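You operate a simulated robot arm through the tools that you are given. There is no shell and no other tool. Be economical: measure what you need, move in short steps, check, and stop when the job is done.

You are at the controls of a simulated two-armed robot. One attempt, no reset.

## Task
Pick up the yellow mandrel with one hand, pass it to the other hand and put it on the top of the deep bench.

Only the result counts: the job must be done as asked and must still hold three seconds after the hand-in. Knocking over, shifting, dropping, spilling or breaking anything else fails it.

## Robot
Two 7-joint arms with two-finger parallel grippers on one trunk, on a base that drives. Base frame: it is fixed to the floor where the robot stands at the start and does not move with it; the origin is under the middle of the robot, x ahead of it, y to its left, z up; the surface under the hand at the start is at about z = 850. Lengths are in mm, angles in degrees, forces in N, time in s.
The left shoulder is at the start at [110, 169, 1461], the right one opposite. With the tool pointing down near the work surface each hand reaches from about 420 to 740 mm from the robot's upright axis, wherever it stands, measured 20 degrees to its own side. Places, roughly: top of the deep bench [-300, -1500, 800]; yellow mandrel (3x3x13 cm) [600, -100, 1000]. Payload 1.57 kg a hand.
The tool frame of a hand sits at the grasp point between the pads (the TCP): z along the fingers, y along the line on which they close. The tips reach 30 mm beyond it. The gripper opens to 80 mm. The fingers are 17 mm wide and 12 mm thick; the gripper's body (40 by 82 mm) begins 80 mm behind the TCP.
Orientation is told as [roll, pitch, yaw] about the base's x, y, z axes, in that order, counted from this pose: with the fingers straight down and closing along the base's y, the tool's x points along the base's -x, its y along +y and its z along -z.

## Interface
- The arms move only by the tool arm_command. It takes "left_targets", "right_targets" or both (then of equal length, played together; a hand with none holds still); each is text: rows parted by semicolons, each of 7 numbers parted by spaces: the shift along the tool's x, y, z in mm, then the turn, a rotation vector about the tool's x, y, z in degrees, then the opening, from 0 (shut) to 1 (fully open). In form: dx dy dz ax ay az grip; .... A call has 1 to 12 rows; each row shifts and turns the commanded pose from where the row before left it, along the tool's axes as they then stand. Each row takes 0.2 s and may step no farther than 50 mm and 8.6 degrees from the row before; otherwise, or with a gripper value out of range, the whole call is refused. A pose out of reach is approached as far as the arm can. The call stops where the force on the tool passes 40 N (or 10 N more than at its start, if that is more) or the arm is blocked; 0.2 s more then pass. Each finger travels about 72 mm/s and halts on what it meets, pressing with about 43 N; the grip force reading is that of the motor and also rises with nothing between the fingers. The clock runs only during rows and for 0.2 s after the last one: add rows that do not move to give the fingers time. It gives the time, the measured TCP pose, the force on the tool (base axes), the opening and the grip force at its end, in the units of the frame above (readings bear some noise), with the torque about the TCP (base axes, N m) and any sound that the robot's microphone picked up.
- Cameras (640 x 400 px; columns grow to the right, rows downward): "scene" is now at [157.4, -6.2, 1642.5]; the picture's right is [-0.09, -1.00, 0.00], its down [-0.77, 0.07, -0.64] and it looks along [0.64, -0.06, -0.77] (base axes); focal length 279 px, centre (320, 200). "left" rides on the left gripper at [72, 7, -122] in its tool frame; the picture's right is [-0.09, 1.00, 0.00], its down [-0.84, -0.08, -0.54] and it looks along [-0.54, -0.05, 0.84] (tool axes); focal length 238 px, centre (320, 200). "right" rides on the right gripper at [72, -7, -122] in its tool frame; the picture's right is [0.09, 1.00, 0.00], its down [-0.84, 0.08, -0.54] and it looks along [-0.54, 0.05, 0.84] (tool axes); focal length 238 px, centre (320, 200). There is no depth. A picture from a camera that has moved, and an enlarged one, comes with that camera's place and axes in the base frame and with its lens.
- camera(camera): a new picture of that camera. No time passes.
- raise_lower(by): slides the trunk up (or, below 0, down) by that many mm; the arms and the scene camera ride with it, the base frame stays. It gives what a move gives, with no picture.
- steer(legs): drives the robot by 1 to 6 legs, each [ahead, left, turn to the left] in mm, mm and degrees, along the robot's own axes; the way and the turn of a leg run together, so that a leg with both is an arc; at most 1500 mm and 180 degrees a leg. The arms and the cameras ride along, it lands a little off, and it stops where it bumps. It gives what a move gives.
- aim_head(pan, tilt): turns the head with the scene camera to pan (to the left, within 86 degrees either way) and tilt (down, from -29 to 69), counted from straight ahead of the robot. It gives what a move gives.
- inspect(camera, box): a new picture of the part [left, top, right, bottom] of that camera's present view, enlarged. No time passes.
- finish_job(): hands the job in; it is judged then, once.

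Go step by step. Nothing tells you exact positions but the pictures and the camera data: compare them with the known pose of the tool, close in by small moves and look again before you grip or let go. The budget is 120 turns and 88 pictures, counting those below and the enlarged ones. Unless the task says otherwise, let go and move clear before handing in, and close with one line.

The tools are called after "Request:" as name(argument=value, ...) on one line, values as JSON. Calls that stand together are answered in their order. arm_command: Moves the arms, as the interface text tells. Its arguments: {"type":"object","properties":{"left_targets":{"type":"string"},"right_targets":{"type":"string"}},"required":[]} The other tools are called the same way: raise_lower (by) slides the trunk up or down; steer (legs) drives the base; aim_head (pan, tilt) turns the head that bears the scene camera; camera (camera) takes a picture; inspect (camera, box) takes an enlarged picture of a part of a camera's view; finish_job () hands the job in.

At the start:

```text
time_s: 0.0
left_tcp_pos: [686.8, 188.4, 1064.7]
left_ee_rot: [0.0, 0.1, 0.0]
left_force: [-0.1, -0.5, 1.0]
left_moment: [0.01, 0.02, 0.03]
left_gripper_width: 79.9
left_grasp_force: 0.1
right_tcp_pos: [623.8, -297.8, 1126.1]
right_ee_rot: [0.0, 0.1, 0.0]
right_force: [0.2, -0.7, 0.4]
right_moment: [0.01, 0.0, 0.01]
right_gripper_width: 79.8
right_grasp_force: 0.1
trunk travel left (down, up): [-775.0, 115.0]
robot x, y, heading: [0.7, -0.7, -0.1]
head pan, tilt: [-5.0, 50.2]
```

scene: 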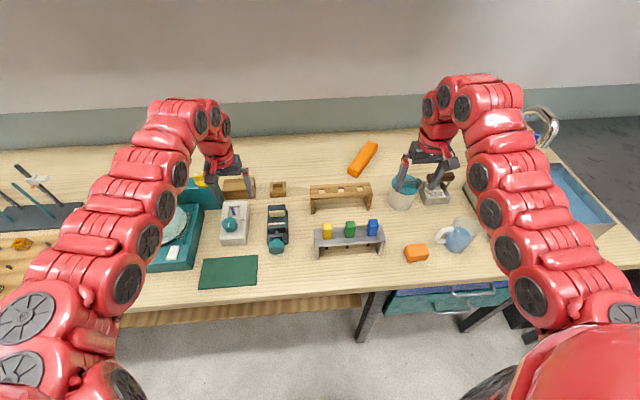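
right: 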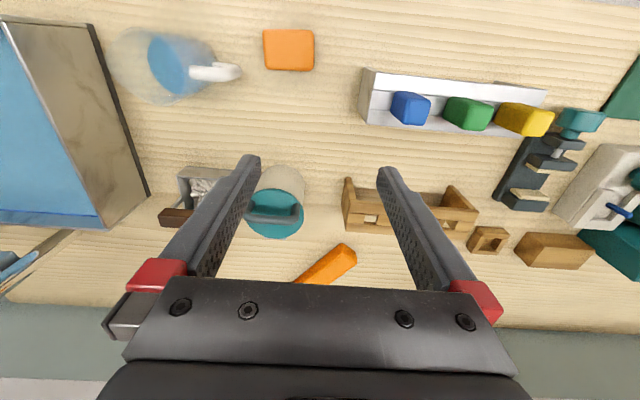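
left: 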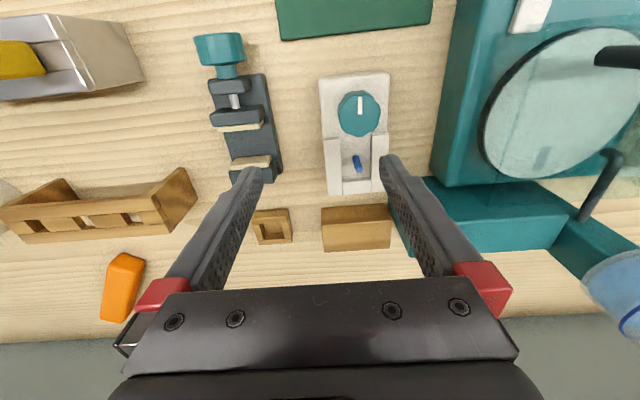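

I see a grey rack holding yellow, green and blue pegs; the yellow one should be the mandrel. I'll zoom in on it first.

Request:
inspect(camera="scene", box=[280, 170, 420, 270])

Request:
inspect(camera="right", box=[340, 40, 580, 190])

```text
4.00 times, centred on (350, 220) of scene
camera zoom: at [157.4, -6.2, 1642.5], right [-0.09, -1.0, 0.0], down [-0.77, 0.07, -0.64], along [0.64, -0.06, -0.77], focal length 1117 px, centre (200, 120)
```

zoom: 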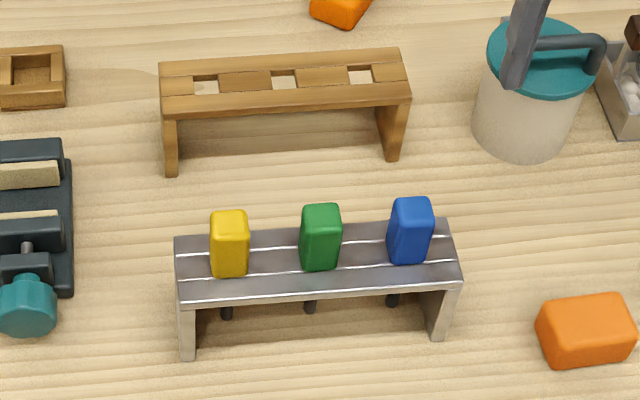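

```text
2.67 times, centred on (460, 115) of right
camera zoom: at [551.8, -303.1, 1246.8], right [-0.09, 1.0, 0.0], down [0.84, 0.08, 0.54], along [0.54, 0.05, -0.84], focal length 636 px, centre (-53, 427)
```

zoom: 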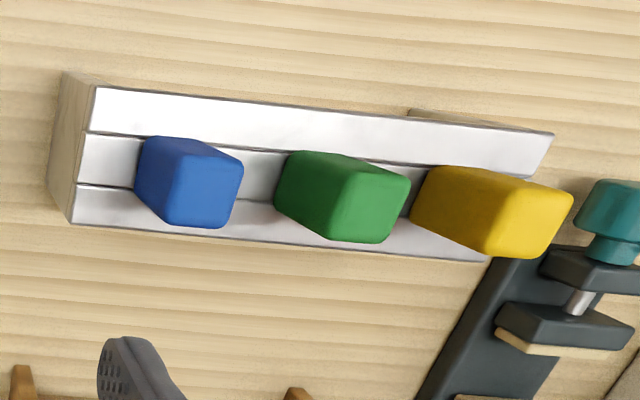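

The yellow head's top triangulates to about (597, -68, 994), and the row of pegs runs along y. I'll turn both hands so they close along x: right yaw +90, left yaw -90.

Request:
arm_command(right_targets="0 0 0 0 0 -8.2 1;0 0 0 0 0 -8.2 1;0 0 0 0 0 -8.2 1;0 0 0 0 0 -8.2 1;0 0 0 0 0 -8.2 1;0 0 0 0 0 -8.2 1;0 0 0 0 0 -8.2 1;0 0 0 0 0 -8.2 1;0 0 0 0 0 -8.2 1;0 0 0 0 0 -8.2 1;0 0 0 0 0 -8 1", left_targets="0 0 -10 0 0 8.2 1;0 0 -10 0 0 8.2 1;0 0 -10 0 0 8.2 1;0 0 -10 0 0 8.2 1;0 0 -10 0 0 8.2 1;0 0 -10 0 0 8.2 1;0 0 0 0 0 8.2 1;0 0 0 0 0 8.2 1;0 0 0 0 0 8.2 1;0 0 0 0 0 8.2 1;0 0 0 0 0 8 1")

```text
time_s: 2.4
left_tcp_pos: [686.9, 187.2, 1124.6]
left_ee_rot: [-0.1, -0.1, -90.2]
left_force: [-0.2, -0.2, -0.4]
left_moment: [0.0, -0.02, -0.01]
left_gripper_width: 79.9
left_grasp_force: 0.1
right_tcp_pos: [624.3, -296.4, 1126.4]
right_ee_rot: [0.1, 0.0, 90.2]
right_force: [0.3, 0.2, 1.1]
right_moment: [0.0, -0.04, 0.03]
right_gripper_width: 79.9
right_grasp_force: 0.0
trunk travel left (down, up): [-775.0, 115.0]
robot x, y, heading: [2.1, -0.9, 0.3]
head pan, tilt: [-5.0, 50.2]
```

Both turned fine. Now I bring the right hand above the yellow head, staying high.

Request:
arm_command(right_targets="-46 5.5 0 0 0 0 1;-46 5.5 0 0 0 0 1;-46 5.5 0 0 0 0 1;-46 5.5 0 0 0 0 1;-44 5 46 0 0 0 1;0 0 0 0 0 0 1")

Request:
camera(camera="right")

Request:
camera(camera="scene")

```text
refused: row 5 steps farther than a row can; nothing moved
```

```text
82 pictures are left
camera right: at [630.7, -368.4, 1246.9], right [-1.0, -0.09, 0.0], down [-0.08, 0.84, 0.54], along [-0.05, 0.54, -0.84], focal length 238 px, centre (320, 200)
```

right: 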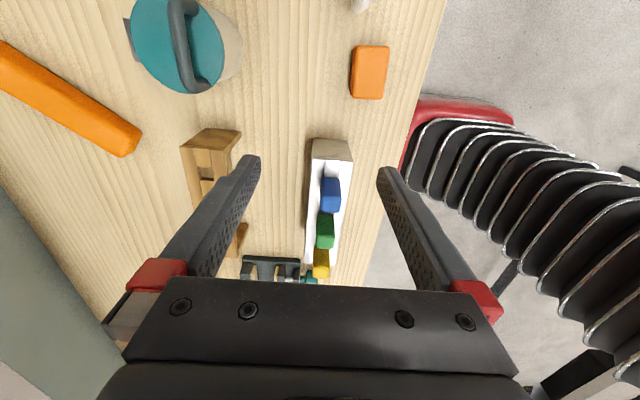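

```text
81 pictures are left
camera scene: at [157.3, -6.2, 1642.6], right [-0.09, -1.0, 0.0], down [-0.77, 0.07, -0.64], along [0.64, -0.06, -0.77], focal length 279 px, centre (320, 200)
```

scene: 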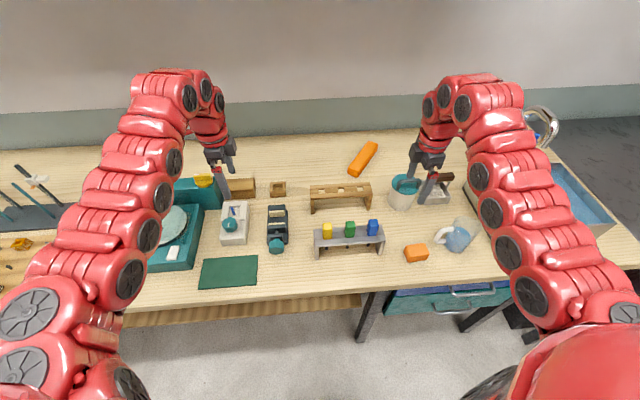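

One row's step was too long, so I'm splitting it.

Request:
arm_command(right_targets="-46 5.5 0 0 0 0 1;-46 5.5 0 0 0 0 1;-46 5.5 0 0 0 0 1;-46 5.5 0 0 0 0 1;-44 5 0 0 0 0 1;0 0 40 0 0 0 1;0 0 0 0 0 0 1")

Request:
camera(camera="right")

Request:
inspect(camera="scene", box=[260, 130, 420, 270])

```text
time_s: 4.0
left_tcp_pos: [685.6, 188.6, 1125.6]
left_ee_rot: [0.0, 0.0, -89.9]
left_force: [0.5, 0.0, 0.1]
left_moment: [0.0, 0.03, -0.01]
left_gripper_width: 80.0
left_grasp_force: 0.1
right_tcp_pos: [641.6, -249.0, 1093.7]
right_ee_rot: [0.1, 0.0, 90.0]
right_force: [-0.1, -0.3, -0.3]
right_moment: [-0.01, -0.01, 0.02]
right_gripper_width: 80.0
right_grasp_force: 0.1
right hand out of reach, approached as far as the arm can: row 1, 2, 3, 4, 5
trunk travel left (down, up): [-775.0, 115.0]
robot x, y, heading: [0.1, 0.1, 0.1]
head pan, tilt: [-5.0, 50.2]
```

```text
80 pictures are left
camera right: at [647.8, -319.5, 1214.0], right [-1.0, -0.09, 0.0], down [-0.08, 0.84, 0.54], along [-0.05, 0.54, -0.84], focal length 238 px, centre (320, 200)
```

right: 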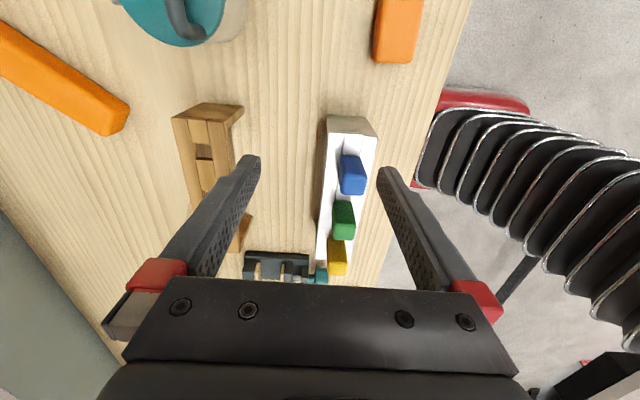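

```text
2.86 times, centred on (340, 200) of scene
camera zoom: at [157.6, -5.3, 1642.5], right [-0.09, -1.0, 0.0], down [-0.77, 0.07, -0.64], along [0.64, -0.06, -0.77], focal length 798 px, centre (263, 200)
```

zoom: 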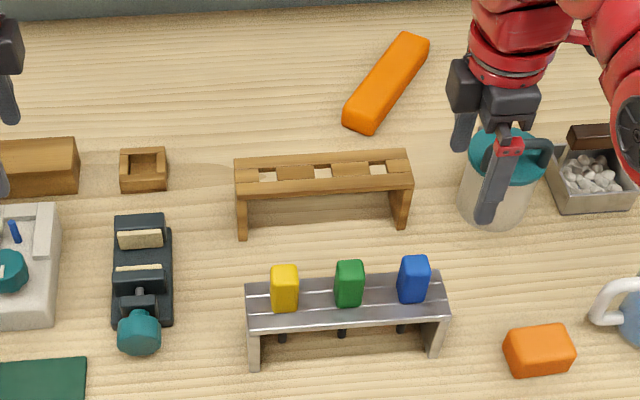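

With yaw 90 the right hand can't come in close enough. I'll go back to yaw 0 and grip closing along y with a narrower opening. Then I'll hand over by pitching the right hand forward while the left takes the pin from above.

Request:
arm_command(right_targets="0 0 -10 0 0 8.2 1;0 0 -10 0 0 8.2 1;0 0 -10 0 0 8.2 1;0 0 0 0 0 8.2 1;0 0 0 0 0 8.2 1;0 0 0 0 0 8.2 1;0 0 0 0 0 8.2 1;0 0 0 0 0 8.2 1;0 0 0 0 0 8.2 1;0 0 0 0 0 8.2 1;0 0 0 0 0 8 0.68", left_targets="0 0 0 0 0 -8.2 1;0 0 0 0 0 -8.2 1;0 0 0 0 0 -8.2 1;0 0 0 0 0 -8.2 1;0 0 0 0 0 -8.2 1;0 0 0 0 0 -8.2 1;0 0 0 0 0 -8.2 1;0 0 0 0 0 -8.2 1;0 0 0 0 0 -8.2 1;0 0 0 0 0 -8.2 1;0 0 0 0 0 -8 1")

```text
time_s: 6.4
left_tcp_pos: [685.5, 186.9, 1125.0]
left_ee_rot: [0.0, 0.0, 0.2]
left_force: [-0.3, 0.8, 0.2]
left_moment: [-0.01, -0.01, 0.03]
left_gripper_width: 80.1
left_grasp_force: 0.0
right_tcp_pos: [642.7, -247.2, 1123.5]
right_ee_rot: [0.0, 0.1, -0.2]
right_force: [0.4, -0.2, 0.8]
right_moment: [-0.04, 0.03, 0.04]
right_gripper_width: 54.4
right_grasp_force: 0.0
trunk travel left (down, up): [-775.0, 115.0]
robot x, y, heading: [-2.2, 1.9, -0.1]
head pan, tilt: [-5.0, 50.2]
```

Now over the yellow head with the fingers at about 54 mm.

Request:
arm_command(right_targets="11.5 44.7 0 0 0 0 0.68;11.5 44.7 0 0 0 0 0.68;11.5 44.7 0 0 0 0 0.68;11.5 44.7 0 0 0 0 0.68;0 0 30 0 0 0 0.68;0 0 30 0 0 0 0.68;0 0 0 0 0 0 0.68")

Request:
camera(camera="right")

Request:
inspect(camera="scene", box=[280, 170, 420, 270])

```text
time_s: 8.0
left_tcp_pos: [685.1, 186.5, 1124.7]
left_ee_rot: [0.0, 0.0, 0.0]
left_force: [-0.2, 0.6, 0.1]
left_moment: [-0.03, -0.02, -0.01]
left_gripper_width: 80.1
left_grasp_force: 0.1
right_tcp_pos: [640.6, -166.8, 1106.1]
right_ee_rot: [0.0, 0.3, -0.2]
right_force: [-0.2, -0.4, 0.1]
right_moment: [-0.01, -0.02, 0.02]
right_gripper_width: 54.5
right_grasp_force: 0.1
right hand out of reach, approached as far as the arm can: row 1, 2, 3, 5, 6
trunk travel left (down, up): [-775.0, 115.0]
robot x, y, heading: [-2.7, 0.4, 0.2]
head pan, tilt: [-5.0, 50.2]
```

```text
78 pictures are left
camera right: at [568.9, -172.8, 1228.2], right [-0.09, 1.0, 0.0], down [0.84, 0.07, 0.54], along [0.54, 0.05, -0.84], focal length 238 px, centre (320, 200)
```

right: 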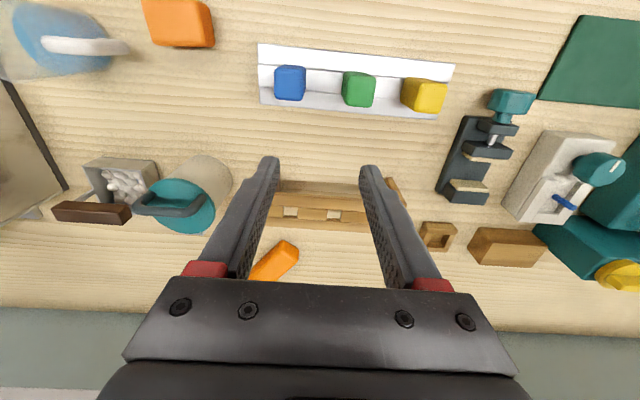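

```text
4.00 times, centred on (350, 220) of scene
camera zoom: at [156.8, -6.0, 1642.6], right [-0.09, -1.0, 0.0], down [-0.76, 0.07, -0.64], along [0.64, -0.06, -0.77], focal length 1117 px, centre (200, 120)
```

zoom: 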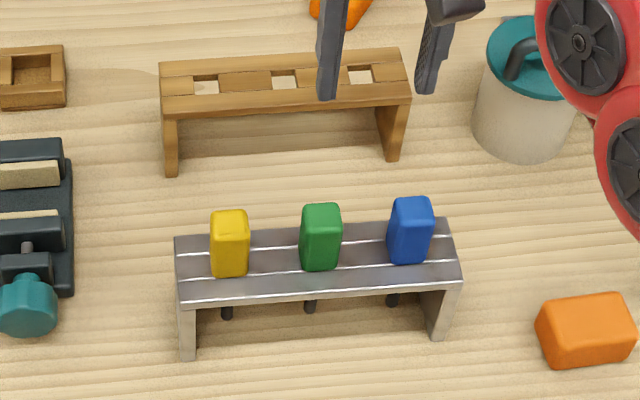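

The limit looks to be the inner reach: the arm is too folded at this height. I'll raise the trunk and shift the base back and to the left.

Request:
raise_lower(by=110)

Request:
steer(legs=[[-50, 120, 0]])

```text
time_s: 9.4
left_tcp_pos: [685.8, 187.3, 1234.5]
left_ee_rot: [0.0, 0.0, 0.0]
left_force: [0.5, 0.0, -0.7]
left_moment: [0.0, 0.02, 0.0]
left_gripper_width: 79.9
left_grasp_force: 0.0
right_tcp_pos: [641.8, -168.0, 1216.8]
right_ee_rot: [0.0, 0.3, -0.2]
right_force: [-0.6, 1.1, -0.6]
right_moment: [0.0, 0.05, -0.04]
right_gripper_width: 54.5
right_grasp_force: 0.0
trunk travel left (down, up): [-885.0, 5.0]
robot x, y, heading: [-1.4, -1.0, -0.1]
head pan, tilt: [-5.0, 50.2]
```

```text
time_s: 10.7
left_tcp_pos: [637.0, 304.5, 1234.8]
left_ee_rot: [0.1, 0.1, -0.2]
left_force: [0.2, -0.1, 0.0]
left_moment: [0.01, -0.01, 0.02]
left_gripper_width: 80.0
left_grasp_force: 0.0
right_tcp_pos: [592.2, -48.4, 1216.0]
right_ee_rot: [0.2, 0.3, -0.3]
right_force: [-0.1, 0.5, -0.4]
right_moment: [0.0, 0.04, 0.01]
right_gripper_width: 54.3
right_grasp_force: 0.0
trunk travel left (down, up): [-885.0, 5.0]
robot x, y, heading: [-52.2, 119.3, 0.0]
head pan, tilt: [-5.0, 50.2]
```

Now to (597, -68) and down to about z = 1065.

Request:
arm_command(right_targets="-5 -20 0 0 0 0 0.68;0 0 40 0 0 0 0.68;0 0 40 0 0 0 0.68;0 0 40 0 0 0 0.68;0 0 31 0 0 0 0.68;0 0 0 0 0 0 0.68")

Request:
camera(camera="right")

Request:
camera(camera="scene")

```text
time_s: 12.1
left_tcp_pos: [635.5, 307.6, 1234.9]
left_ee_rot: [0.0, 0.1, -0.1]
left_force: [-0.3, -0.6, 1.3]
left_moment: [-0.05, 0.06, -0.01]
left_gripper_width: 80.0
left_grasp_force: 0.1
right_tcp_pos: [592.5, -64.9, 1068.2]
right_ee_rot: [0.0, 0.3, -0.3]
right_force: [0.3, 0.2, 0.1]
right_moment: [-0.05, 0.0, -0.01]
right_gripper_width: 54.5
right_grasp_force: 0.1
trunk travel left (down, up): [-885.0, 5.0]
robot x, y, heading: [-51.5, 120.9, -0.2]
head pan, tilt: [-5.0, 50.2]
```

```text
76 pictures are left
camera right: at [522.2, -71.4, 1189.3], right [-0.09, 1.0, 0.0], down [0.84, 0.07, 0.54], along [0.54, 0.05, -0.84], focal length 238 px, centre (320, 200)
```

right: 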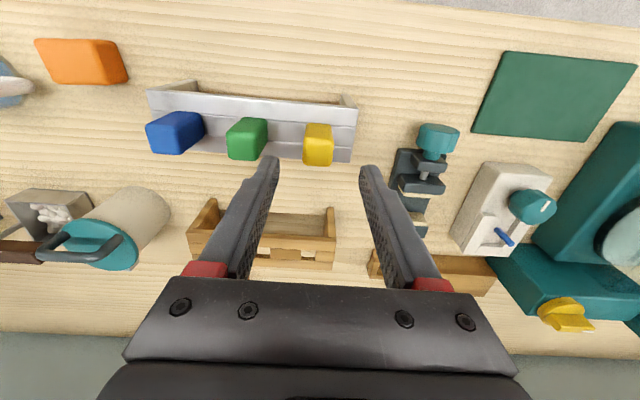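

```text
75 pictures are left
camera scene: at [106.4, 115.4, 1752.6], right [-0.09, -1.0, 0.0], down [-0.76, 0.07, -0.64], along [0.64, -0.06, -0.77], focal length 279 px, centre (320, 200)
```

scene: 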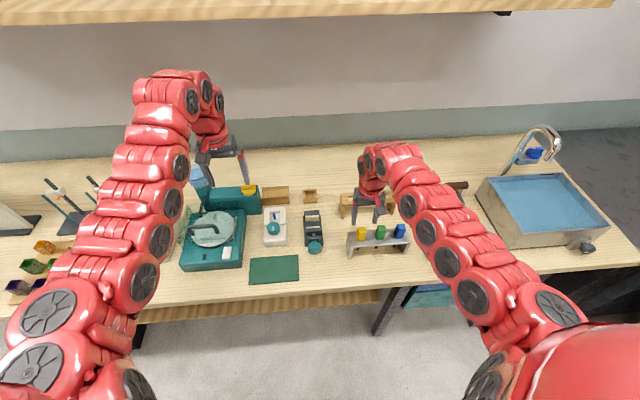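

Request:
inspect(camera="right", box=[220, 80, 420, 205])

```text
3.20 times, centred on (320, 142) of right
camera zoom: at [522.2, -71.4, 1189.3], right [-0.09, 1.0, 0.0], down [0.84, 0.07, 0.54], along [0.54, 0.05, -0.84], focal length 763 px, centre (320, 384)
```

zoom: 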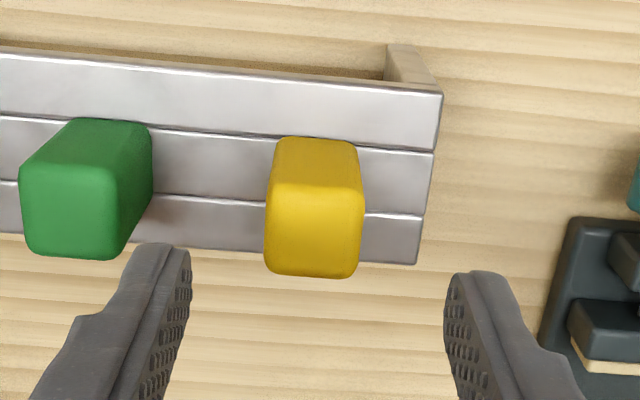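

The head top is at about (601, -66, 986), nearly centred between the fingers. I'll nudge forward 8 mm and descend partway.

Request:
arm_command(right_targets="-8 0 20 0 0 0 0.68;0 0 30 0 0 0 0.68;0 0 20 0 0 0 0.68;0 0 0 0 0 0 0.68")

Request:
inspect(camera="right", box=[200, 80, 440, 230])

Request:
inspect(camera="scene", box=[330, 180, 430, 260])

```text
time_s: 13.1
left_tcp_pos: [635.3, 307.2, 1233.1]
left_ee_rot: [0.0, 0.0, -0.1]
left_force: [0.0, 0.2, 0.0]
left_moment: [0.01, 0.01, -0.02]
left_gripper_width: 80.0
left_grasp_force: 0.0
right_tcp_pos: [602.2, -65.8, 995.7]
right_ee_rot: [-0.1, 0.2, -0.3]
right_force: [-0.1, 0.0, -0.2]
right_moment: [0.0, 0.01, 0.0]
right_gripper_width: 54.3
right_grasp_force: 0.0
trunk travel left (down, up): [-885.0, 5.0]
robot x, y, heading: [-53.6, 120.3, -0.2]
head pan, tilt: [-5.0, 50.2]
```

```text
2.67 times, centred on (320, 155) of right
camera zoom: at [529.8, -71.6, 1116.1], right [-0.09, 1.0, 0.0], down [0.84, 0.07, 0.54], along [0.54, 0.05, -0.84], focal length 636 px, centre (320, 320)
```

zoom: 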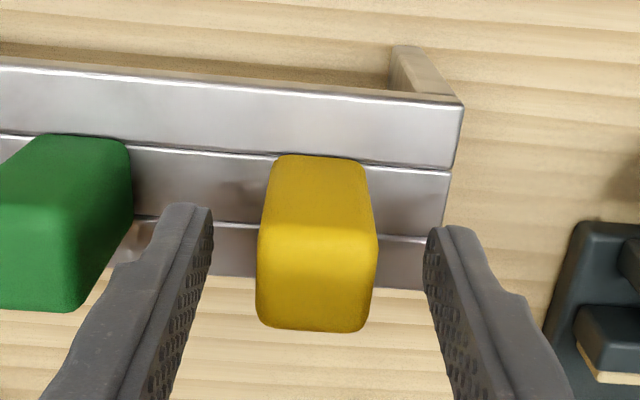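

```text
5.00 times, centred on (380, 220) of scene
camera zoom: at [107.1, 114.8, 1752.5], right [-0.09, -1.0, 0.0], down [-0.77, 0.07, -0.64], along [0.64, -0.06, -0.77], focal length 1396 px, centre (20, 100)
```

zoom: 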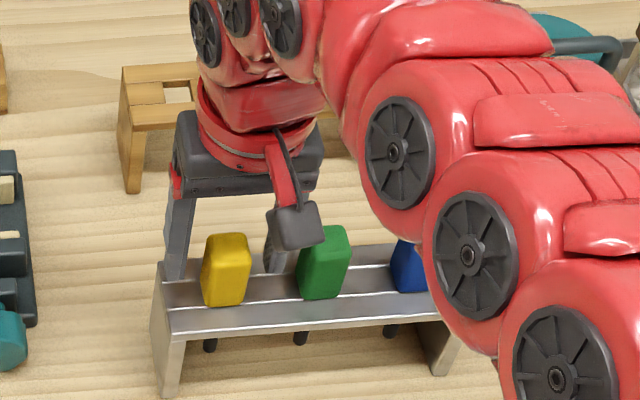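

The rack top is at about 938 and the head spans 938–985. I'll lower 18 mm more and close.

Request:
arm_command(right_targets="0 0 10 0 0 0 0.68;0 0 8 0 0 0 0.68;0 0 0 0 0 0 0.68;0 0 0 0 0 0 0.5;0 0 0 0 0 0 0.35;0 0 0 0 0 0 0.2;0 0 0 0 0 0 0.1;0 0 0 0 0 0 0;0 0 0 0 0 0 0")

Request:
inspect(camera="right", box=[200, 80, 440, 230])

```text
time_s: 15.1
left_tcp_pos: [635.5, 306.5, 1234.9]
left_ee_rot: [0.0, 0.1, -0.1]
left_force: [0.4, -0.9, 0.0]
left_moment: [0.01, 0.0, -0.02]
left_gripper_width: 80.0
left_grasp_force: 0.1
right_tcp_pos: [601.8, -66.4, 976.7]
right_ee_rot: [0.0, 0.3, -0.3]
right_force: [0.2, 0.1, 0.6]
right_moment: [0.01, -0.01, 0.0]
right_gripper_width: 26.2
right_grasp_force: 37.2
trunk travel left (down, up): [-885.0, 5.0]
robot x, y, heading: [-51.1, 116.6, -0.2]
head pan, tilt: [-5.0, 50.2]
```

```text
2.67 times, centred on (320, 155) of right
camera zoom: at [529.8, -72.9, 1098.7], right [-0.09, 1.0, 0.0], down [0.84, 0.07, 0.54], along [0.54, 0.05, -0.84], focal length 636 px, centre (320, 320)
```

zoom: 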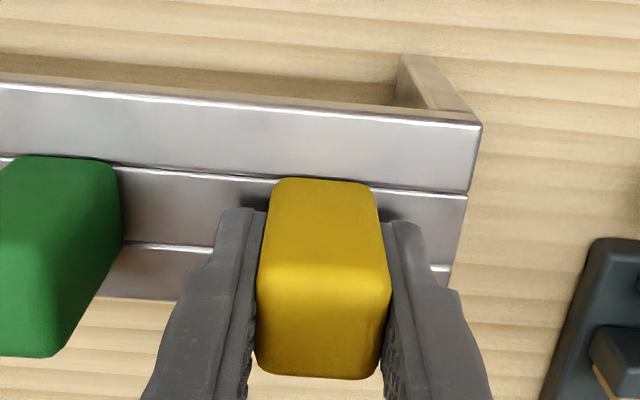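

Gripped at 26 mm. I'll lift slowly, straight up.

Request:
arm_command(right_targets="0 0 -10 0 0 0 0;0 0 -20 0 0 0 0;0 0 -30 0 0 0 0;0 0 -40 0 0 0 0;0 0 -40 0 0 0 0;0 0 -30 0 0 0 0;0 0 0 0 0 0 0")

Request:
camera(camera="scene")

Request:
camera(camera="right")

```text
time_s: 16.7
left_tcp_pos: [636.6, 306.8, 1235.0]
left_ee_rot: [0.0, -0.1, -0.1]
left_force: [0.5, -0.7, -0.1]
left_moment: [-0.01, 0.01, 0.01]
left_gripper_width: 79.8
left_grasp_force: 0.0
right_tcp_pos: [603.3, -66.7, 1147.7]
right_ee_rot: [-0.1, 0.2, -0.2]
right_force: [-0.4, -0.2, -0.2]
right_moment: [0.0, 0.02, 0.0]
right_gripper_width: 26.2
right_grasp_force: 37.2
trunk travel left (down, up): [-885.0, 5.0]
robot x, y, heading: [-52.4, 122.9, -0.1]
head pan, tilt: [-5.0, 50.2]
```

```text
70 pictures are left
camera scene: at [107.3, 114.6, 1752.5], right [-0.09, -1.0, 0.0], down [-0.77, 0.07, -0.64], along [0.64, -0.06, -0.77], focal length 279 px, centre (320, 200)
```

scene: 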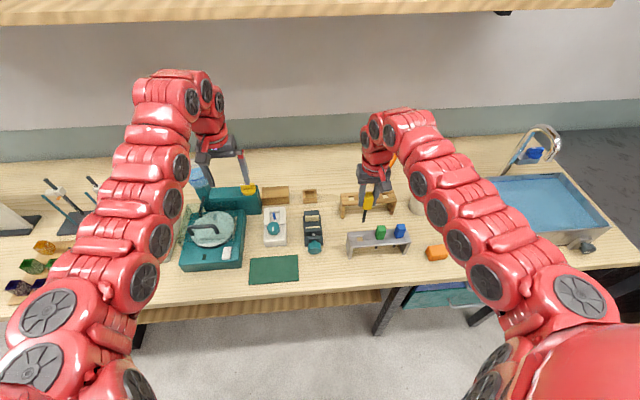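

```text
69 pictures are left
camera right: at [532.1, -72.7, 1268.4], right [-0.09, 1.0, 0.0], down [0.84, 0.07, 0.54], along [0.54, 0.05, -0.84], focal length 238 px, centre (320, 200)
```

right: 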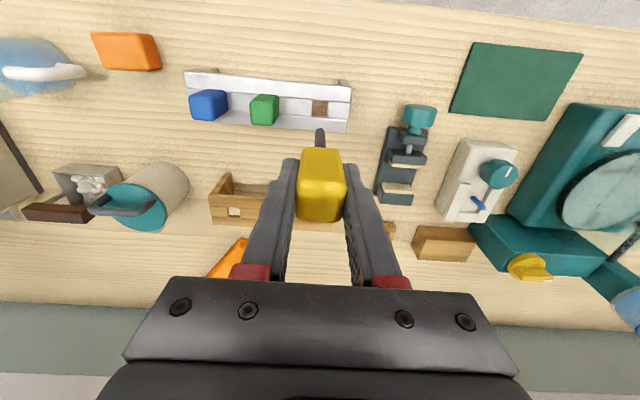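

The mandrel is out of the rack. Before moving the base, I'll look to the right for the deep bench.

Request:
aim_head(pan=-80, tilt=30)

Request:
camera(camera="scene")

```text
time_s: 18.2
left_tcp_pos: [634.6, 307.0, 1235.4]
left_ee_rot: [0.0, 0.0, 0.0]
left_force: [-0.4, -0.7, 0.5]
left_moment: [0.02, -0.01, -0.02]
left_gripper_width: 80.2
left_grasp_force: 0.1
right_tcp_pos: [604.3, -67.4, 1146.7]
right_ee_rot: [0.0, 0.2, -0.3]
right_force: [-0.1, 0.0, -0.4]
right_moment: [0.02, -0.01, 0.01]
right_gripper_width: 26.3
right_grasp_force: 37.5
trunk travel left (down, up): [-885.0, 5.0]
robot x, y, heading: [-48.4, 119.8, -0.1]
head pan, tilt: [-80.0, 30.0]
```

```text
68 pictures are left
camera scene: at [46.1, 32.4, 1782.3], right [-0.98, -0.17, 0.0], down [-0.09, 0.49, -0.87], along [0.15, -0.85, -0.5], focal length 279 px, centre (320, 200)
```

scene: 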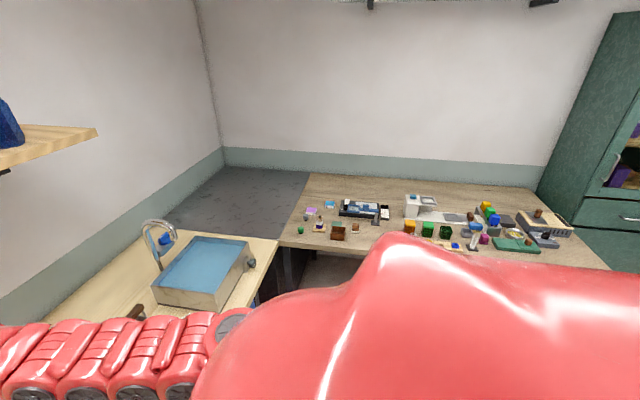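

The deep bench is the long table to the right, with its near edge at y≈-1160. First the handover: I'll pitch the right hand so the pin points forward.

Request:
arm_command(right_targets="0 0 -10 0 -8 0 0;0 0 -10 0 -8 0 0;0 0 0 0 -8 0 0;0 0 0 0 -8 0 0;0 0 0 0 -8 0 0;0 0 0 0 -8 0 0;0 0 0 0 0 0 0")

Request:
aim_head(pan=-5, tilt=45)

```text
time_s: 19.8
left_tcp_pos: [636.0, 307.9, 1234.1]
left_ee_rot: [0.0, 0.0, -0.1]
left_force: [-1.1, -0.5, 0.8]
left_moment: [0.03, 0.0, 0.0]
left_gripper_width: 80.1
left_grasp_force: 0.1
right_tcp_pos: [603.1, -67.1, 1147.0]
right_ee_rot: [-0.1, 0.3, -0.2]
right_force: [-0.4, -0.6, -1.4]
right_moment: [-0.02, -0.03, -0.03]
right_gripper_width: 26.1
right_grasp_force: 37.2
right hand out of reach, approached as far as the arm can: row 1, 2, 3, 4, 5, 6
trunk travel left (down, up): [-885.0, 5.0]
robot x, y, heading: [-50.7, 120.0, 0.1]
head pan, tilt: [-80.0, 30.0]
```

```text
time_s: 21.2
left_tcp_pos: [635.8, 307.1, 1235.9]
left_ee_rot: [0.0, 0.0, -0.1]
left_force: [0.5, -0.6, -0.2]
left_moment: [-0.02, 0.0, 0.0]
left_gripper_width: 79.7
left_grasp_force: 0.1
right_tcp_pos: [603.3, -66.9, 1146.5]
right_ee_rot: [0.0, 0.3, -0.2]
right_force: [0.0, 0.4, 0.2]
right_moment: [0.01, 0.0, -0.01]
right_gripper_width: 26.1
right_grasp_force: 36.9
trunk travel left (down, up): [-885.0, 5.0]
robot x, y, heading: [-49.5, 120.7, -0.2]
head pan, tilt: [-5.0, 45.0]
```

The right arm is too folded here to pitch. I'll turn the robot right toward the open floor, where the hands can work lower, and take a look.

Request:
steer(legs=[[0, 0, -90]])

Request:
camera(camera="scene")

```text
time_s: 25.4
left_tcp_pos: [142.9, -563.9, 1233.9]
left_ee_rot: [0.0, 0.0, -89.5]
left_force: [-0.2, -0.3, 0.2]
left_moment: [0.0, 0.01, 0.0]
left_gripper_width: 80.0
left_grasp_force: 0.0
right_tcp_pos: [-231.0, -535.2, 1148.1]
right_ee_rot: [0.0, 0.3, -89.7]
right_force: [0.0, 0.4, -0.1]
right_moment: [0.0, -0.01, 0.0]
right_gripper_width: 25.9
right_grasp_force: 37.1
trunk travel left (down, up): [-885.0, 5.0]
robot x, y, heading: [-53.0, 122.2, -89.2]
head pan, tilt: [-5.0, 45.0]
```

```text
67 pictures are left
camera scene: at [-55.4, -39.9, 1759.7], right [-1.0, 0.08, 0.0], down [0.06, 0.71, -0.71], along [-0.06, -0.7, -0.71], focal length 279 px, centre (320, 200)
```

scene: 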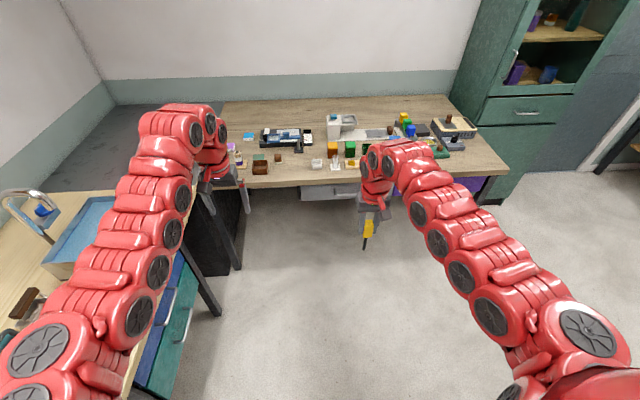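

Clear floor here. I'll lower the right hand and bring it toward the middle, then pitch.

Request:
arm_command(right_targets="0 0 40 0 0 0 0;0 0 40 0 0 0 0;0 0 40 0 0 0 0;0 35 0 0 0 0 0;0 35 0 0 0 0 0;0 35 0 0 0 0 0;0 0 0 0 -8 0 0;0 0 0 0 -8 0 0;0 0 0 0 -8 0 0;0 0 0 0 -8 0 0;0 0 0 0 0 0 0")

```text
time_s: 27.9
left_tcp_pos: [143.9, -563.7, 1235.3]
left_ee_rot: [0.1, 0.0, -89.5]
left_force: [0.2, 0.1, -0.4]
left_moment: [-0.01, 0.0, -0.03]
left_gripper_width: 79.9
left_grasp_force: 0.1
right_tcp_pos: [-114.1, -575.7, 1032.4]
right_ee_rot: [-0.1, -30.7, -89.7]
right_force: [0.1, -0.3, -0.9]
right_moment: [-0.02, 0.0, -0.01]
right_gripper_width: 26.2
right_grasp_force: 37.2
right hand out of reach, approached as far as the arm can: row 9, 10
trunk travel left (down, up): [-885.0, 5.0]
robot x, y, heading: [-49.9, 121.5, -89.3]
head pan, tilt: [-5.0, 45.0]
```

Lowering a bit more and continuing to pitch.

Request:
arm_command(right_targets="20 0 34 0 0 0 0;20 0 34 0 0 0 0;0 0 0 0 -8 0 0;0 0 0 0 -8 0 0;0 0 0 0 -8 0 0;0 0 0 0 -8 0 0;0 0 0 0 0 0 0")

```text
time_s: 29.4
left_tcp_pos: [142.3, -563.9, 1233.7]
left_ee_rot: [0.1, -0.1, -89.5]
left_force: [0.3, 0.4, 0.3]
left_moment: [0.07, 0.01, -0.01]
left_gripper_width: 80.0
left_grasp_force: 0.1
right_tcp_pos: [-114.3, -576.3, 952.6]
right_ee_rot: [0.1, -63.7, -89.9]
right_force: [0.0, -0.2, -0.4]
right_moment: [0.02, 0.02, -0.03]
right_gripper_width: 26.5
right_grasp_force: 37.4
trunk travel left (down, up): [-885.0, 5.0]
robot x, y, heading: [-53.0, 119.1, -89.5]
head pan, tilt: [-5.0, 45.0]
```

Request:
arm_command(right_targets="0 0 0 0 -8 0 0;0 0 0 0 -8 0 0;0 0 0 0 -8 0 0;0 30 -35 0 0 0 0;0 30 -35 0 0 0 0;0 0 -40 0 0 0 0;0 0 0 0 0 0 0")

Request:
camera(camera="scene")

```text
time_s: 31.1
left_tcp_pos: [143.3, -562.6, 1234.5]
left_ee_rot: [-0.1, 0.0, -89.4]
left_force: [0.8, 0.5, -0.4]
left_moment: [-0.01, 0.04, 0.02]
left_gripper_width: 80.1
left_grasp_force: 0.0
right_tcp_pos: [-54.4, -465.2, 958.0]
right_ee_rot: [0.1, -87.8, -89.9]
right_force: [0.8, -0.4, -0.1]
right_moment: [0.0, 0.01, 0.0]
right_gripper_width: 26.5
right_grasp_force: 37.4
trunk travel left (down, up): [-885.0, 5.0]
robot x, y, heading: [-47.5, 122.4, -89.4]
head pan, tilt: [-5.0, 45.0]
```

```text
66 pictures are left
camera scene: at [-54.6, -39.8, 1759.7], right [-1.0, 0.08, 0.0], down [0.05, 0.71, -0.71], along [-0.06, -0.7, -0.71], focal length 279 px, centre (320, 200)
```

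scene: 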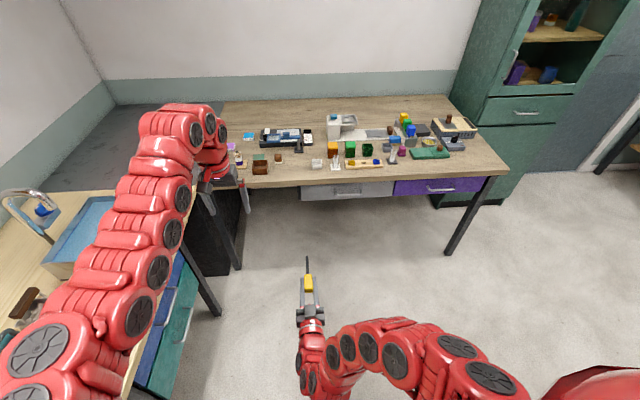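

The pin points straight forward at z≈958. Now the left hand comes in above it, about 90 mm ahead of the right TCP.

Request:
arm_command(left_targets="4 -40 0 0 0 0 0.8;4 -40 0 0 0 0 0.6;0 -40 0 0 0 0 0.6;0 -40 0 0 0 0 0.6;0 -37 0 0 0 0 0.6;0 0 45 0 0 0 0.6;0 0 45 0 0 0 0.6;0 0 45 0 0 0 0.6;0 0 0 0 0 0 0.6")

Request:
camera(camera="left")

Request:
camera(camera="scene")

```text
time_s: 33.0
left_tcp_pos: [-56.2, -557.1, 1101.3]
left_ee_rot: [0.0, -0.1, -89.7]
left_force: [0.0, 0.6, -1.3]
left_moment: [0.01, 0.02, 0.0]
left_gripper_width: 47.7
left_grasp_force: 0.0
right_tcp_pos: [-53.6, -465.9, 957.1]
right_ee_rot: [0.4, -87.8, -90.1]
right_force: [-0.2, 0.2, -0.2]
right_moment: [0.03, 0.0, 0.02]
right_gripper_width: 26.2
right_grasp_force: 37.4
trunk travel left (down, up): [-885.0, 5.0]
robot x, y, heading: [-50.2, 121.9, -89.3]
head pan, tilt: [-5.0, 45.0]
```

```text
65 pictures are left
camera left: at [-48.4, -484.3, 1223.5], right [1.0, -0.08, 0.0], down [-0.07, -0.84, 0.54], along [-0.05, -0.54, -0.84], focal length 238 px, centre (320, 200)
```

left: 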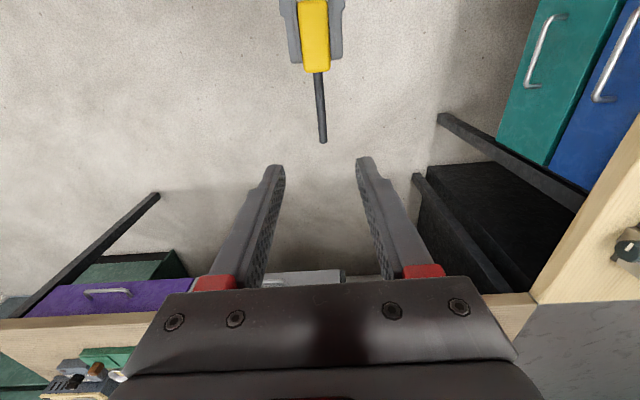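

```text
64 pictures are left
camera scene: at [-54.9, -39.7, 1759.7], right [-1.0, 0.08, 0.0], down [0.05, 0.71, -0.71], along [-0.06, -0.7, -0.71], focal length 279 px, centre (320, 200)
```

scene: 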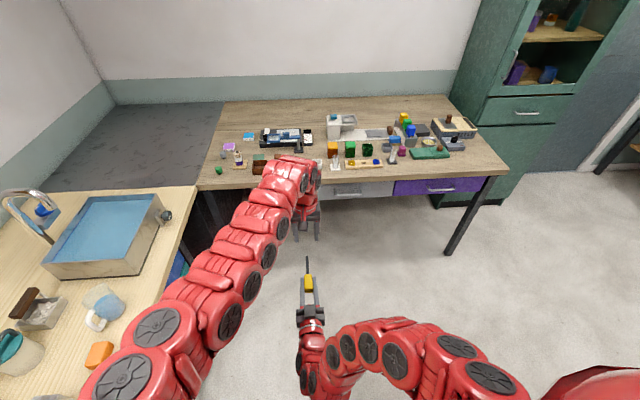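

The pin spans y≈-505 to -575 at x≈-54, z≈953. I'll lower the left hand onto it at y≈-545.

Request:
arm_command(left_targets="12 2 0 0 0 0 0.6;0 0 40 0 0 0 0.6;0 0 40 0 0 0 0.6;0 0 25 0 0 0 0.6;0 0 0 0 0 0 0.6")

Request:
camera(camera="left")

```text
time_s: 34.2
left_tcp_pos: [-51.7, -545.6, 994.9]
left_ee_rot: [0.0, 0.0, -89.6]
left_force: [-0.8, 0.8, 0.1]
left_moment: [-0.01, -0.03, 0.01]
left_gripper_width: 48.3
left_grasp_force: 0.0
right_tcp_pos: [-52.3, -466.4, 957.6]
right_ee_rot: [0.8, -87.8, -90.5]
right_force: [0.3, 0.1, -1.0]
right_moment: [0.01, 0.04, 0.01]
right_gripper_width: 26.1
right_grasp_force: 37.5
trunk travel left (down, up): [-885.0, 5.0]
robot x, y, heading: [-50.8, 123.1, -89.7]
head pan, tilt: [-5.0, 45.0]
```

```text
63 pictures are left
camera left: at [-45.1, -473.3, 1118.1], right [1.0, -0.08, 0.0], down [-0.07, -0.84, 0.54], along [-0.05, -0.54, -0.84], focal length 238 px, centre (320, 200)
```

left: 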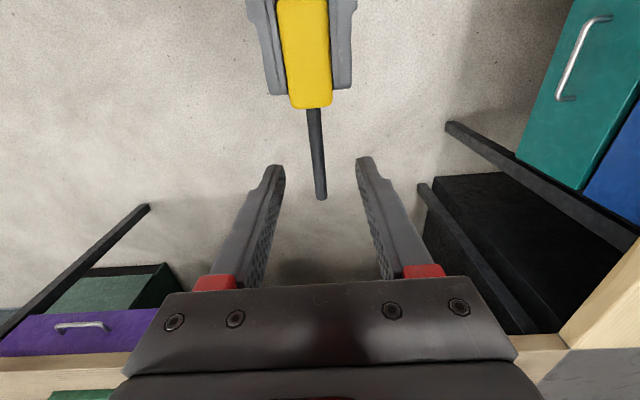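

Request:
arm_command(left_targets="0 0 15 0 0 0 0.6;0 0 10 0 0 0 0.6;0 0 0 0 0 0 0.6")

Request:
camera(camera="left")

Request:
inspect(camera="scene", box=[250, 210, 370, 330])

```text
time_s: 35.0
left_tcp_pos: [-50.8, -542.8, 982.4]
left_ee_rot: [0.0, 0.0, -89.5]
left_force: [0.3, -0.3, -0.7]
left_moment: [-0.03, 0.04, -0.04]
left_gripper_width: 47.9
left_grasp_force: 0.0
left hand out of reach, approached as far as the arm can: row 2
right_tcp_pos: [-54.3, -466.8, 956.7]
right_ee_rot: [1.1, -87.8, -91.0]
right_force: [0.6, 0.2, -1.1]
right_moment: [0.03, 0.01, -0.01]
right_gripper_width: 25.9
right_grasp_force: 37.2
trunk travel left (down, up): [-885.0, 5.0]
robot x, y, heading: [-52.1, 120.9, -89.5]
head pan, tilt: [-5.0, 45.0]
```

```text
62 pictures are left
camera left: at [-44.8, -471.2, 1104.1], right [1.0, -0.08, 0.0], down [-0.07, -0.84, 0.54], along [-0.05, -0.54, -0.84], focal length 238 px, centre (320, 200)
```

left: 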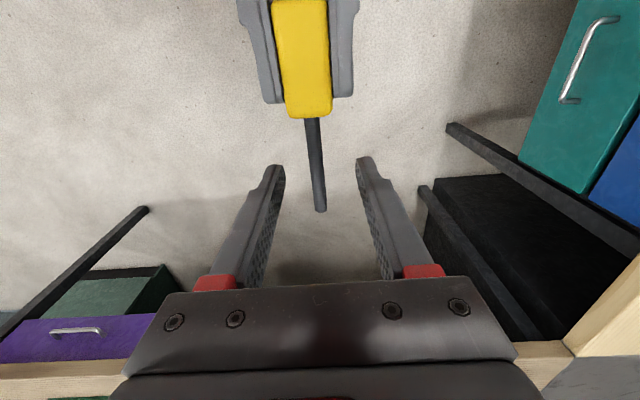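

```text
3.33 times, centred on (310, 270) of scene
camera zoom: at [-55.9, -39.8, 1759.7], right [-1.0, 0.08, 0.0], down [0.06, 0.71, -0.71], along [-0.06, -0.7, -0.71], focal length 931 px, centre (353, -33)
```

zoom: 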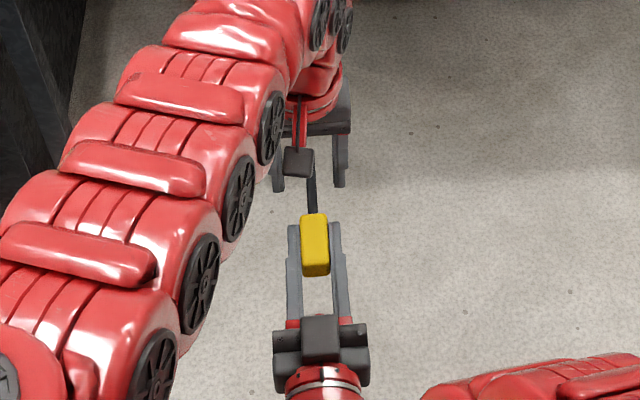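

The left hand has hit its lower reach limit with its tips level with the pin. I'll raise the right hand (and the pin) 15 mm instead.

Request:
arm_command(right_targets="-8 0 0 0 0 0 0;-8 0 0 0 0 0 0;0 0 0 0 0 0 0")

Request:
camera(camera="left")

```text
time_s: 35.9
left_tcp_pos: [-50.6, -542.4, 981.1]
left_ee_rot: [0.0, -0.1, -89.5]
left_force: [0.2, -0.4, 0.0]
left_moment: [0.0, 0.0, 0.02]
left_gripper_width: 47.9
left_grasp_force: 0.0
right_tcp_pos: [-45.0, -470.6, 970.4]
right_ee_rot: [0.9, -87.8, -90.8]
right_force: [-0.7, -0.6, -0.7]
right_moment: [0.01, 0.01, 0.01]
right_gripper_width: 26.3
right_grasp_force: 37.4
right hand out of reach, approached as far as the arm can: row 1, 2
trunk travel left (down, up): [-885.0, 5.0]
robot x, y, heading: [-52.2, 122.7, -89.7]
head pan, tilt: [-5.0, 45.0]
```

```text
60 pictures are left
camera left: at [-44.5, -471.3, 1104.2], right [1.0, -0.08, 0.0], down [-0.07, -0.84, 0.54], along [-0.05, -0.54, -0.84], focal length 238 px, centre (320, 200)
```

left: 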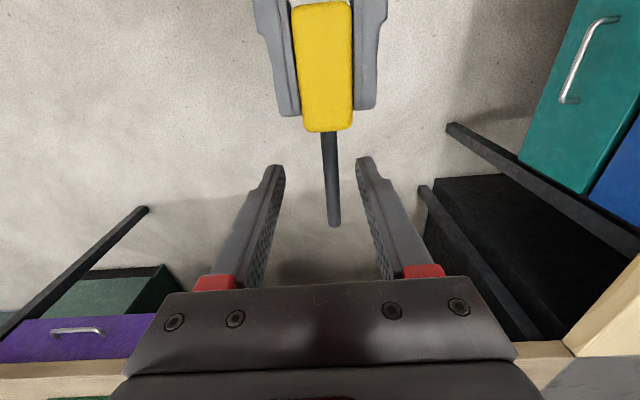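

The pin is now about 14 mm below the left TCP, offset 5 mm sideways. I'll align the left hand and close it on the pin.

Request:
arm_command(left_targets="0 5.5 0 0 0 0 0.6;0 0 0 0 0 0 0.45;0 0 0 0 0 0 0.3")

Request:
camera(camera="left")

```text
time_s: 36.6
left_tcp_pos: [-46.1, -541.5, 981.3]
left_ee_rot: [0.0, 0.0, -89.5]
left_force: [-0.4, -0.8, 0.6]
left_moment: [0.0, 0.02, 0.02]
left_gripper_width: 24.0
left_grasp_force: 0.0
right_tcp_pos: [-43.8, -471.6, 970.9]
right_ee_rot: [1.1, -87.8, -91.1]
right_force: [-0.5, -0.1, -0.6]
right_moment: [-0.04, 0.02, 0.0]
right_gripper_width: 26.2
right_grasp_force: 37.1
trunk travel left (down, up): [-885.0, 5.0]
robot x, y, heading: [-52.2, 120.8, -89.6]
head pan, tilt: [-5.0, 45.0]
```

```text
59 pictures are left
camera left: at [-38.8, -471.2, 1103.6], right [1.0, -0.08, 0.0], down [-0.07, -0.84, 0.54], along [-0.05, -0.54, -0.84], focal length 238 px, centre (320, 200)
```

left: 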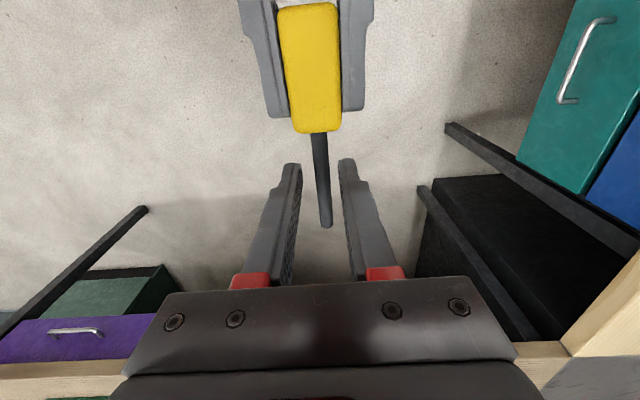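

Well centred. Closing on the pin.

Request:
arm_command(left_targets="0 0 0 0 0 0 0.2;0 0 0 0 0 0 0.1;0 0 0 0 0 0 0;0 0 0 0 0 0 0;0 0 0 0 0 0 0")

Request:
camera(camera="left")

```text
time_s: 37.9
left_tcp_pos: [-46.0, -542.9, 982.1]
left_ee_rot: [0.1, 0.0, -89.4]
left_force: [8.3, -0.4, -0.2]
left_moment: [-0.03, -0.16, -0.48]
left_gripper_width: 8.5
left_grasp_force: 27.1
right_tcp_pos: [-44.4, -472.0, 970.6]
right_ee_rot: [0.3, -87.8, -90.2]
right_force: [-8.6, 1.1, 0.4]
right_moment: [-0.04, 0.06, -0.16]
right_gripper_width: 26.2
right_grasp_force: 37.0
trunk travel left (down, up): [-885.0, 5.0]
robot x, y, heading: [-51.5, 124.6, -89.4]
head pan, tilt: [-5.0, 45.0]
```

```text
58 pictures are left
camera left: at [-38.2, -471.4, 1103.6], right [1.0, -0.08, 0.0], down [-0.07, -0.84, 0.54], along [-0.04, -0.54, -0.84], focal length 238 px, centre (320, 200)
```

left: 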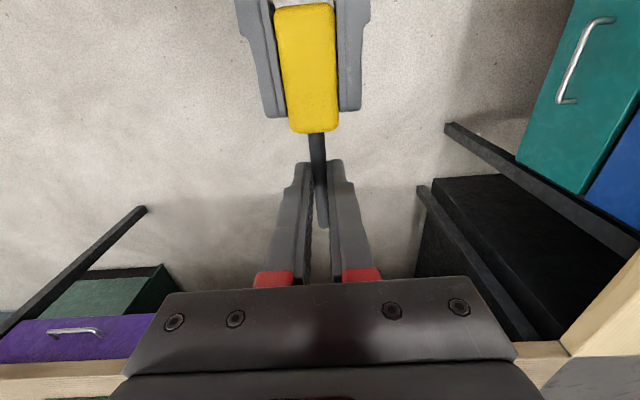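

The grip is good, but nearer the head would hold it steadier against drooping. I'll reopen slightly, slide 17 mm toward the head and close again.

Request:
arm_command(left_targets="0 0 0 0 0 0 0.2;0 0 0 0 0 0 0.3;0 0 0 0 0 0 0.3;8 0 0 0 0 0 0.3;9 0 0 0 0 0 0.3;0 0 0 0 0 0 0.2;0 0 0 0 0 0 0.1;0 0 0 0 0 0 0;0 0 0 0 0 0 0;0 0 0 0 0 0 0")

Request:
camera(camera="left")

```text
time_s: 40.0
left_tcp_pos: [-44.8, -526.6, 981.3]
left_ee_rot: [0.1, 0.0, -89.5]
left_force: [13.4, 0.5, 3.1]
left_moment: [0.05, -0.2, -0.47]
left_gripper_width: 8.6
left_grasp_force: 27.4
right_tcp_pos: [-46.7, -473.5, 970.5]
right_ee_rot: [-0.6, -87.8, -89.4]
right_force: [-13.6, -1.0, -3.7]
right_moment: [0.13, 0.04, -0.26]
right_gripper_width: 26.2
right_grasp_force: 37.4
trunk travel left (down, up): [-885.0, 5.0]
robot x, y, heading: [-49.1, 120.8, -89.3]
head pan, tilt: [-5.0, 45.0]
```

```text
57 pictures are left
camera left: at [-39.0, -454.3, 1103.2], right [1.0, -0.08, 0.0], down [-0.07, -0.84, 0.54], along [-0.04, -0.54, -0.84], focal length 238 px, centre (320, 200)
```

left: 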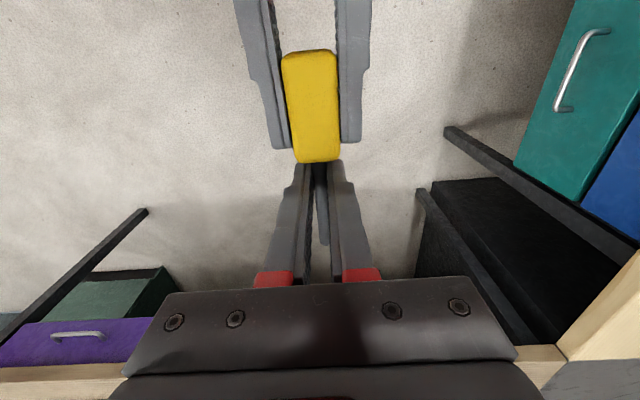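

Left holds the pin close to the head. Now I open the right hand slowly.

Request:
arm_command(left_targets="0 0 0 0 0 0 0;0 0 0 0 0 0 0;0 0 0 0 0 0 0;0 0 0 0 0 0 0;0 0 0 0 0 0 0;0 0 0 0 0 0 0", right_targets="0 0 0 0 0 0 0.25;0 0 0 0 0 0 0.4;0 0 0 0 0 0 0.55;0 0 0 0 0 0 0.7;0 0 0 0 0 0 0.7;0 0 0 0 0 0 0.7")

Request:
camera(camera="left")

Request:
camera(camera="right")

```text
time_s: 41.5
left_tcp_pos: [-46.5, -526.1, 981.2]
left_ee_rot: [0.1, 0.0, -89.6]
left_force: [-0.6, 0.1, -0.4]
left_moment: [-0.02, 0.0, -0.02]
left_gripper_width: 8.3
left_grasp_force: 27.1
right_tcp_pos: [-44.4, -470.8, 969.8]
right_ee_rot: [1.2, -87.8, -91.1]
right_force: [0.1, 0.4, -0.3]
right_moment: [-0.01, 0.0, 0.01]
right_gripper_width: 56.0
right_grasp_force: 0.0
trunk travel left (down, up): [-885.0, 5.0]
robot x, y, heading: [-51.9, 120.6, -89.6]
head pan, tilt: [-5.0, 45.0]
```

```text
56 pictures are left
camera left: at [-40.2, -454.0, 1103.2], right [1.0, -0.08, 0.0], down [-0.07, -0.84, 0.54], along [-0.05, -0.54, -0.84], focal length 238 px, centre (320, 200)
```

left: 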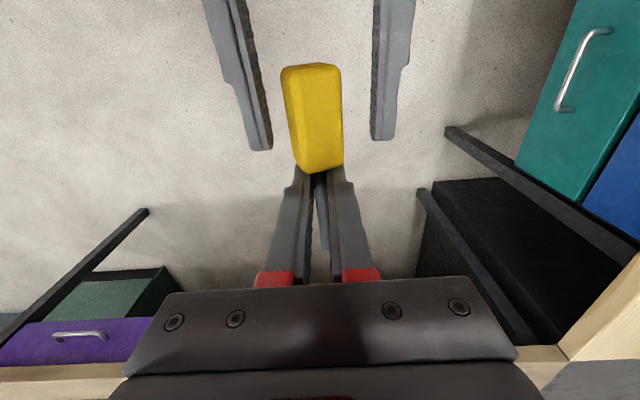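

```text
55 pictures are left
camera right: at [-51.3, -346.4, 901.9], right [1.0, 0.01, -0.09], down [0.08, 0.51, 0.86], along [0.05, -0.86, 0.51], focal length 238 px, centre (320, 200)
```

right: 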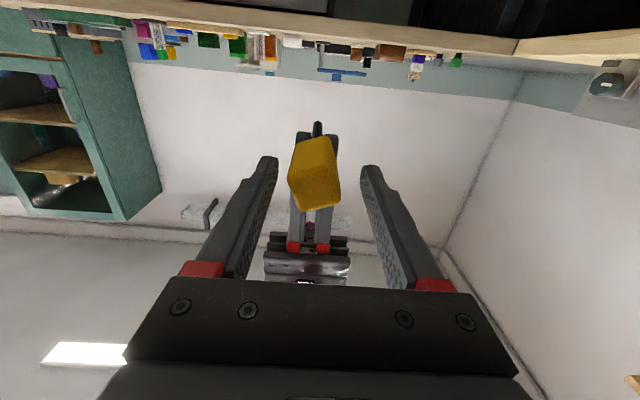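

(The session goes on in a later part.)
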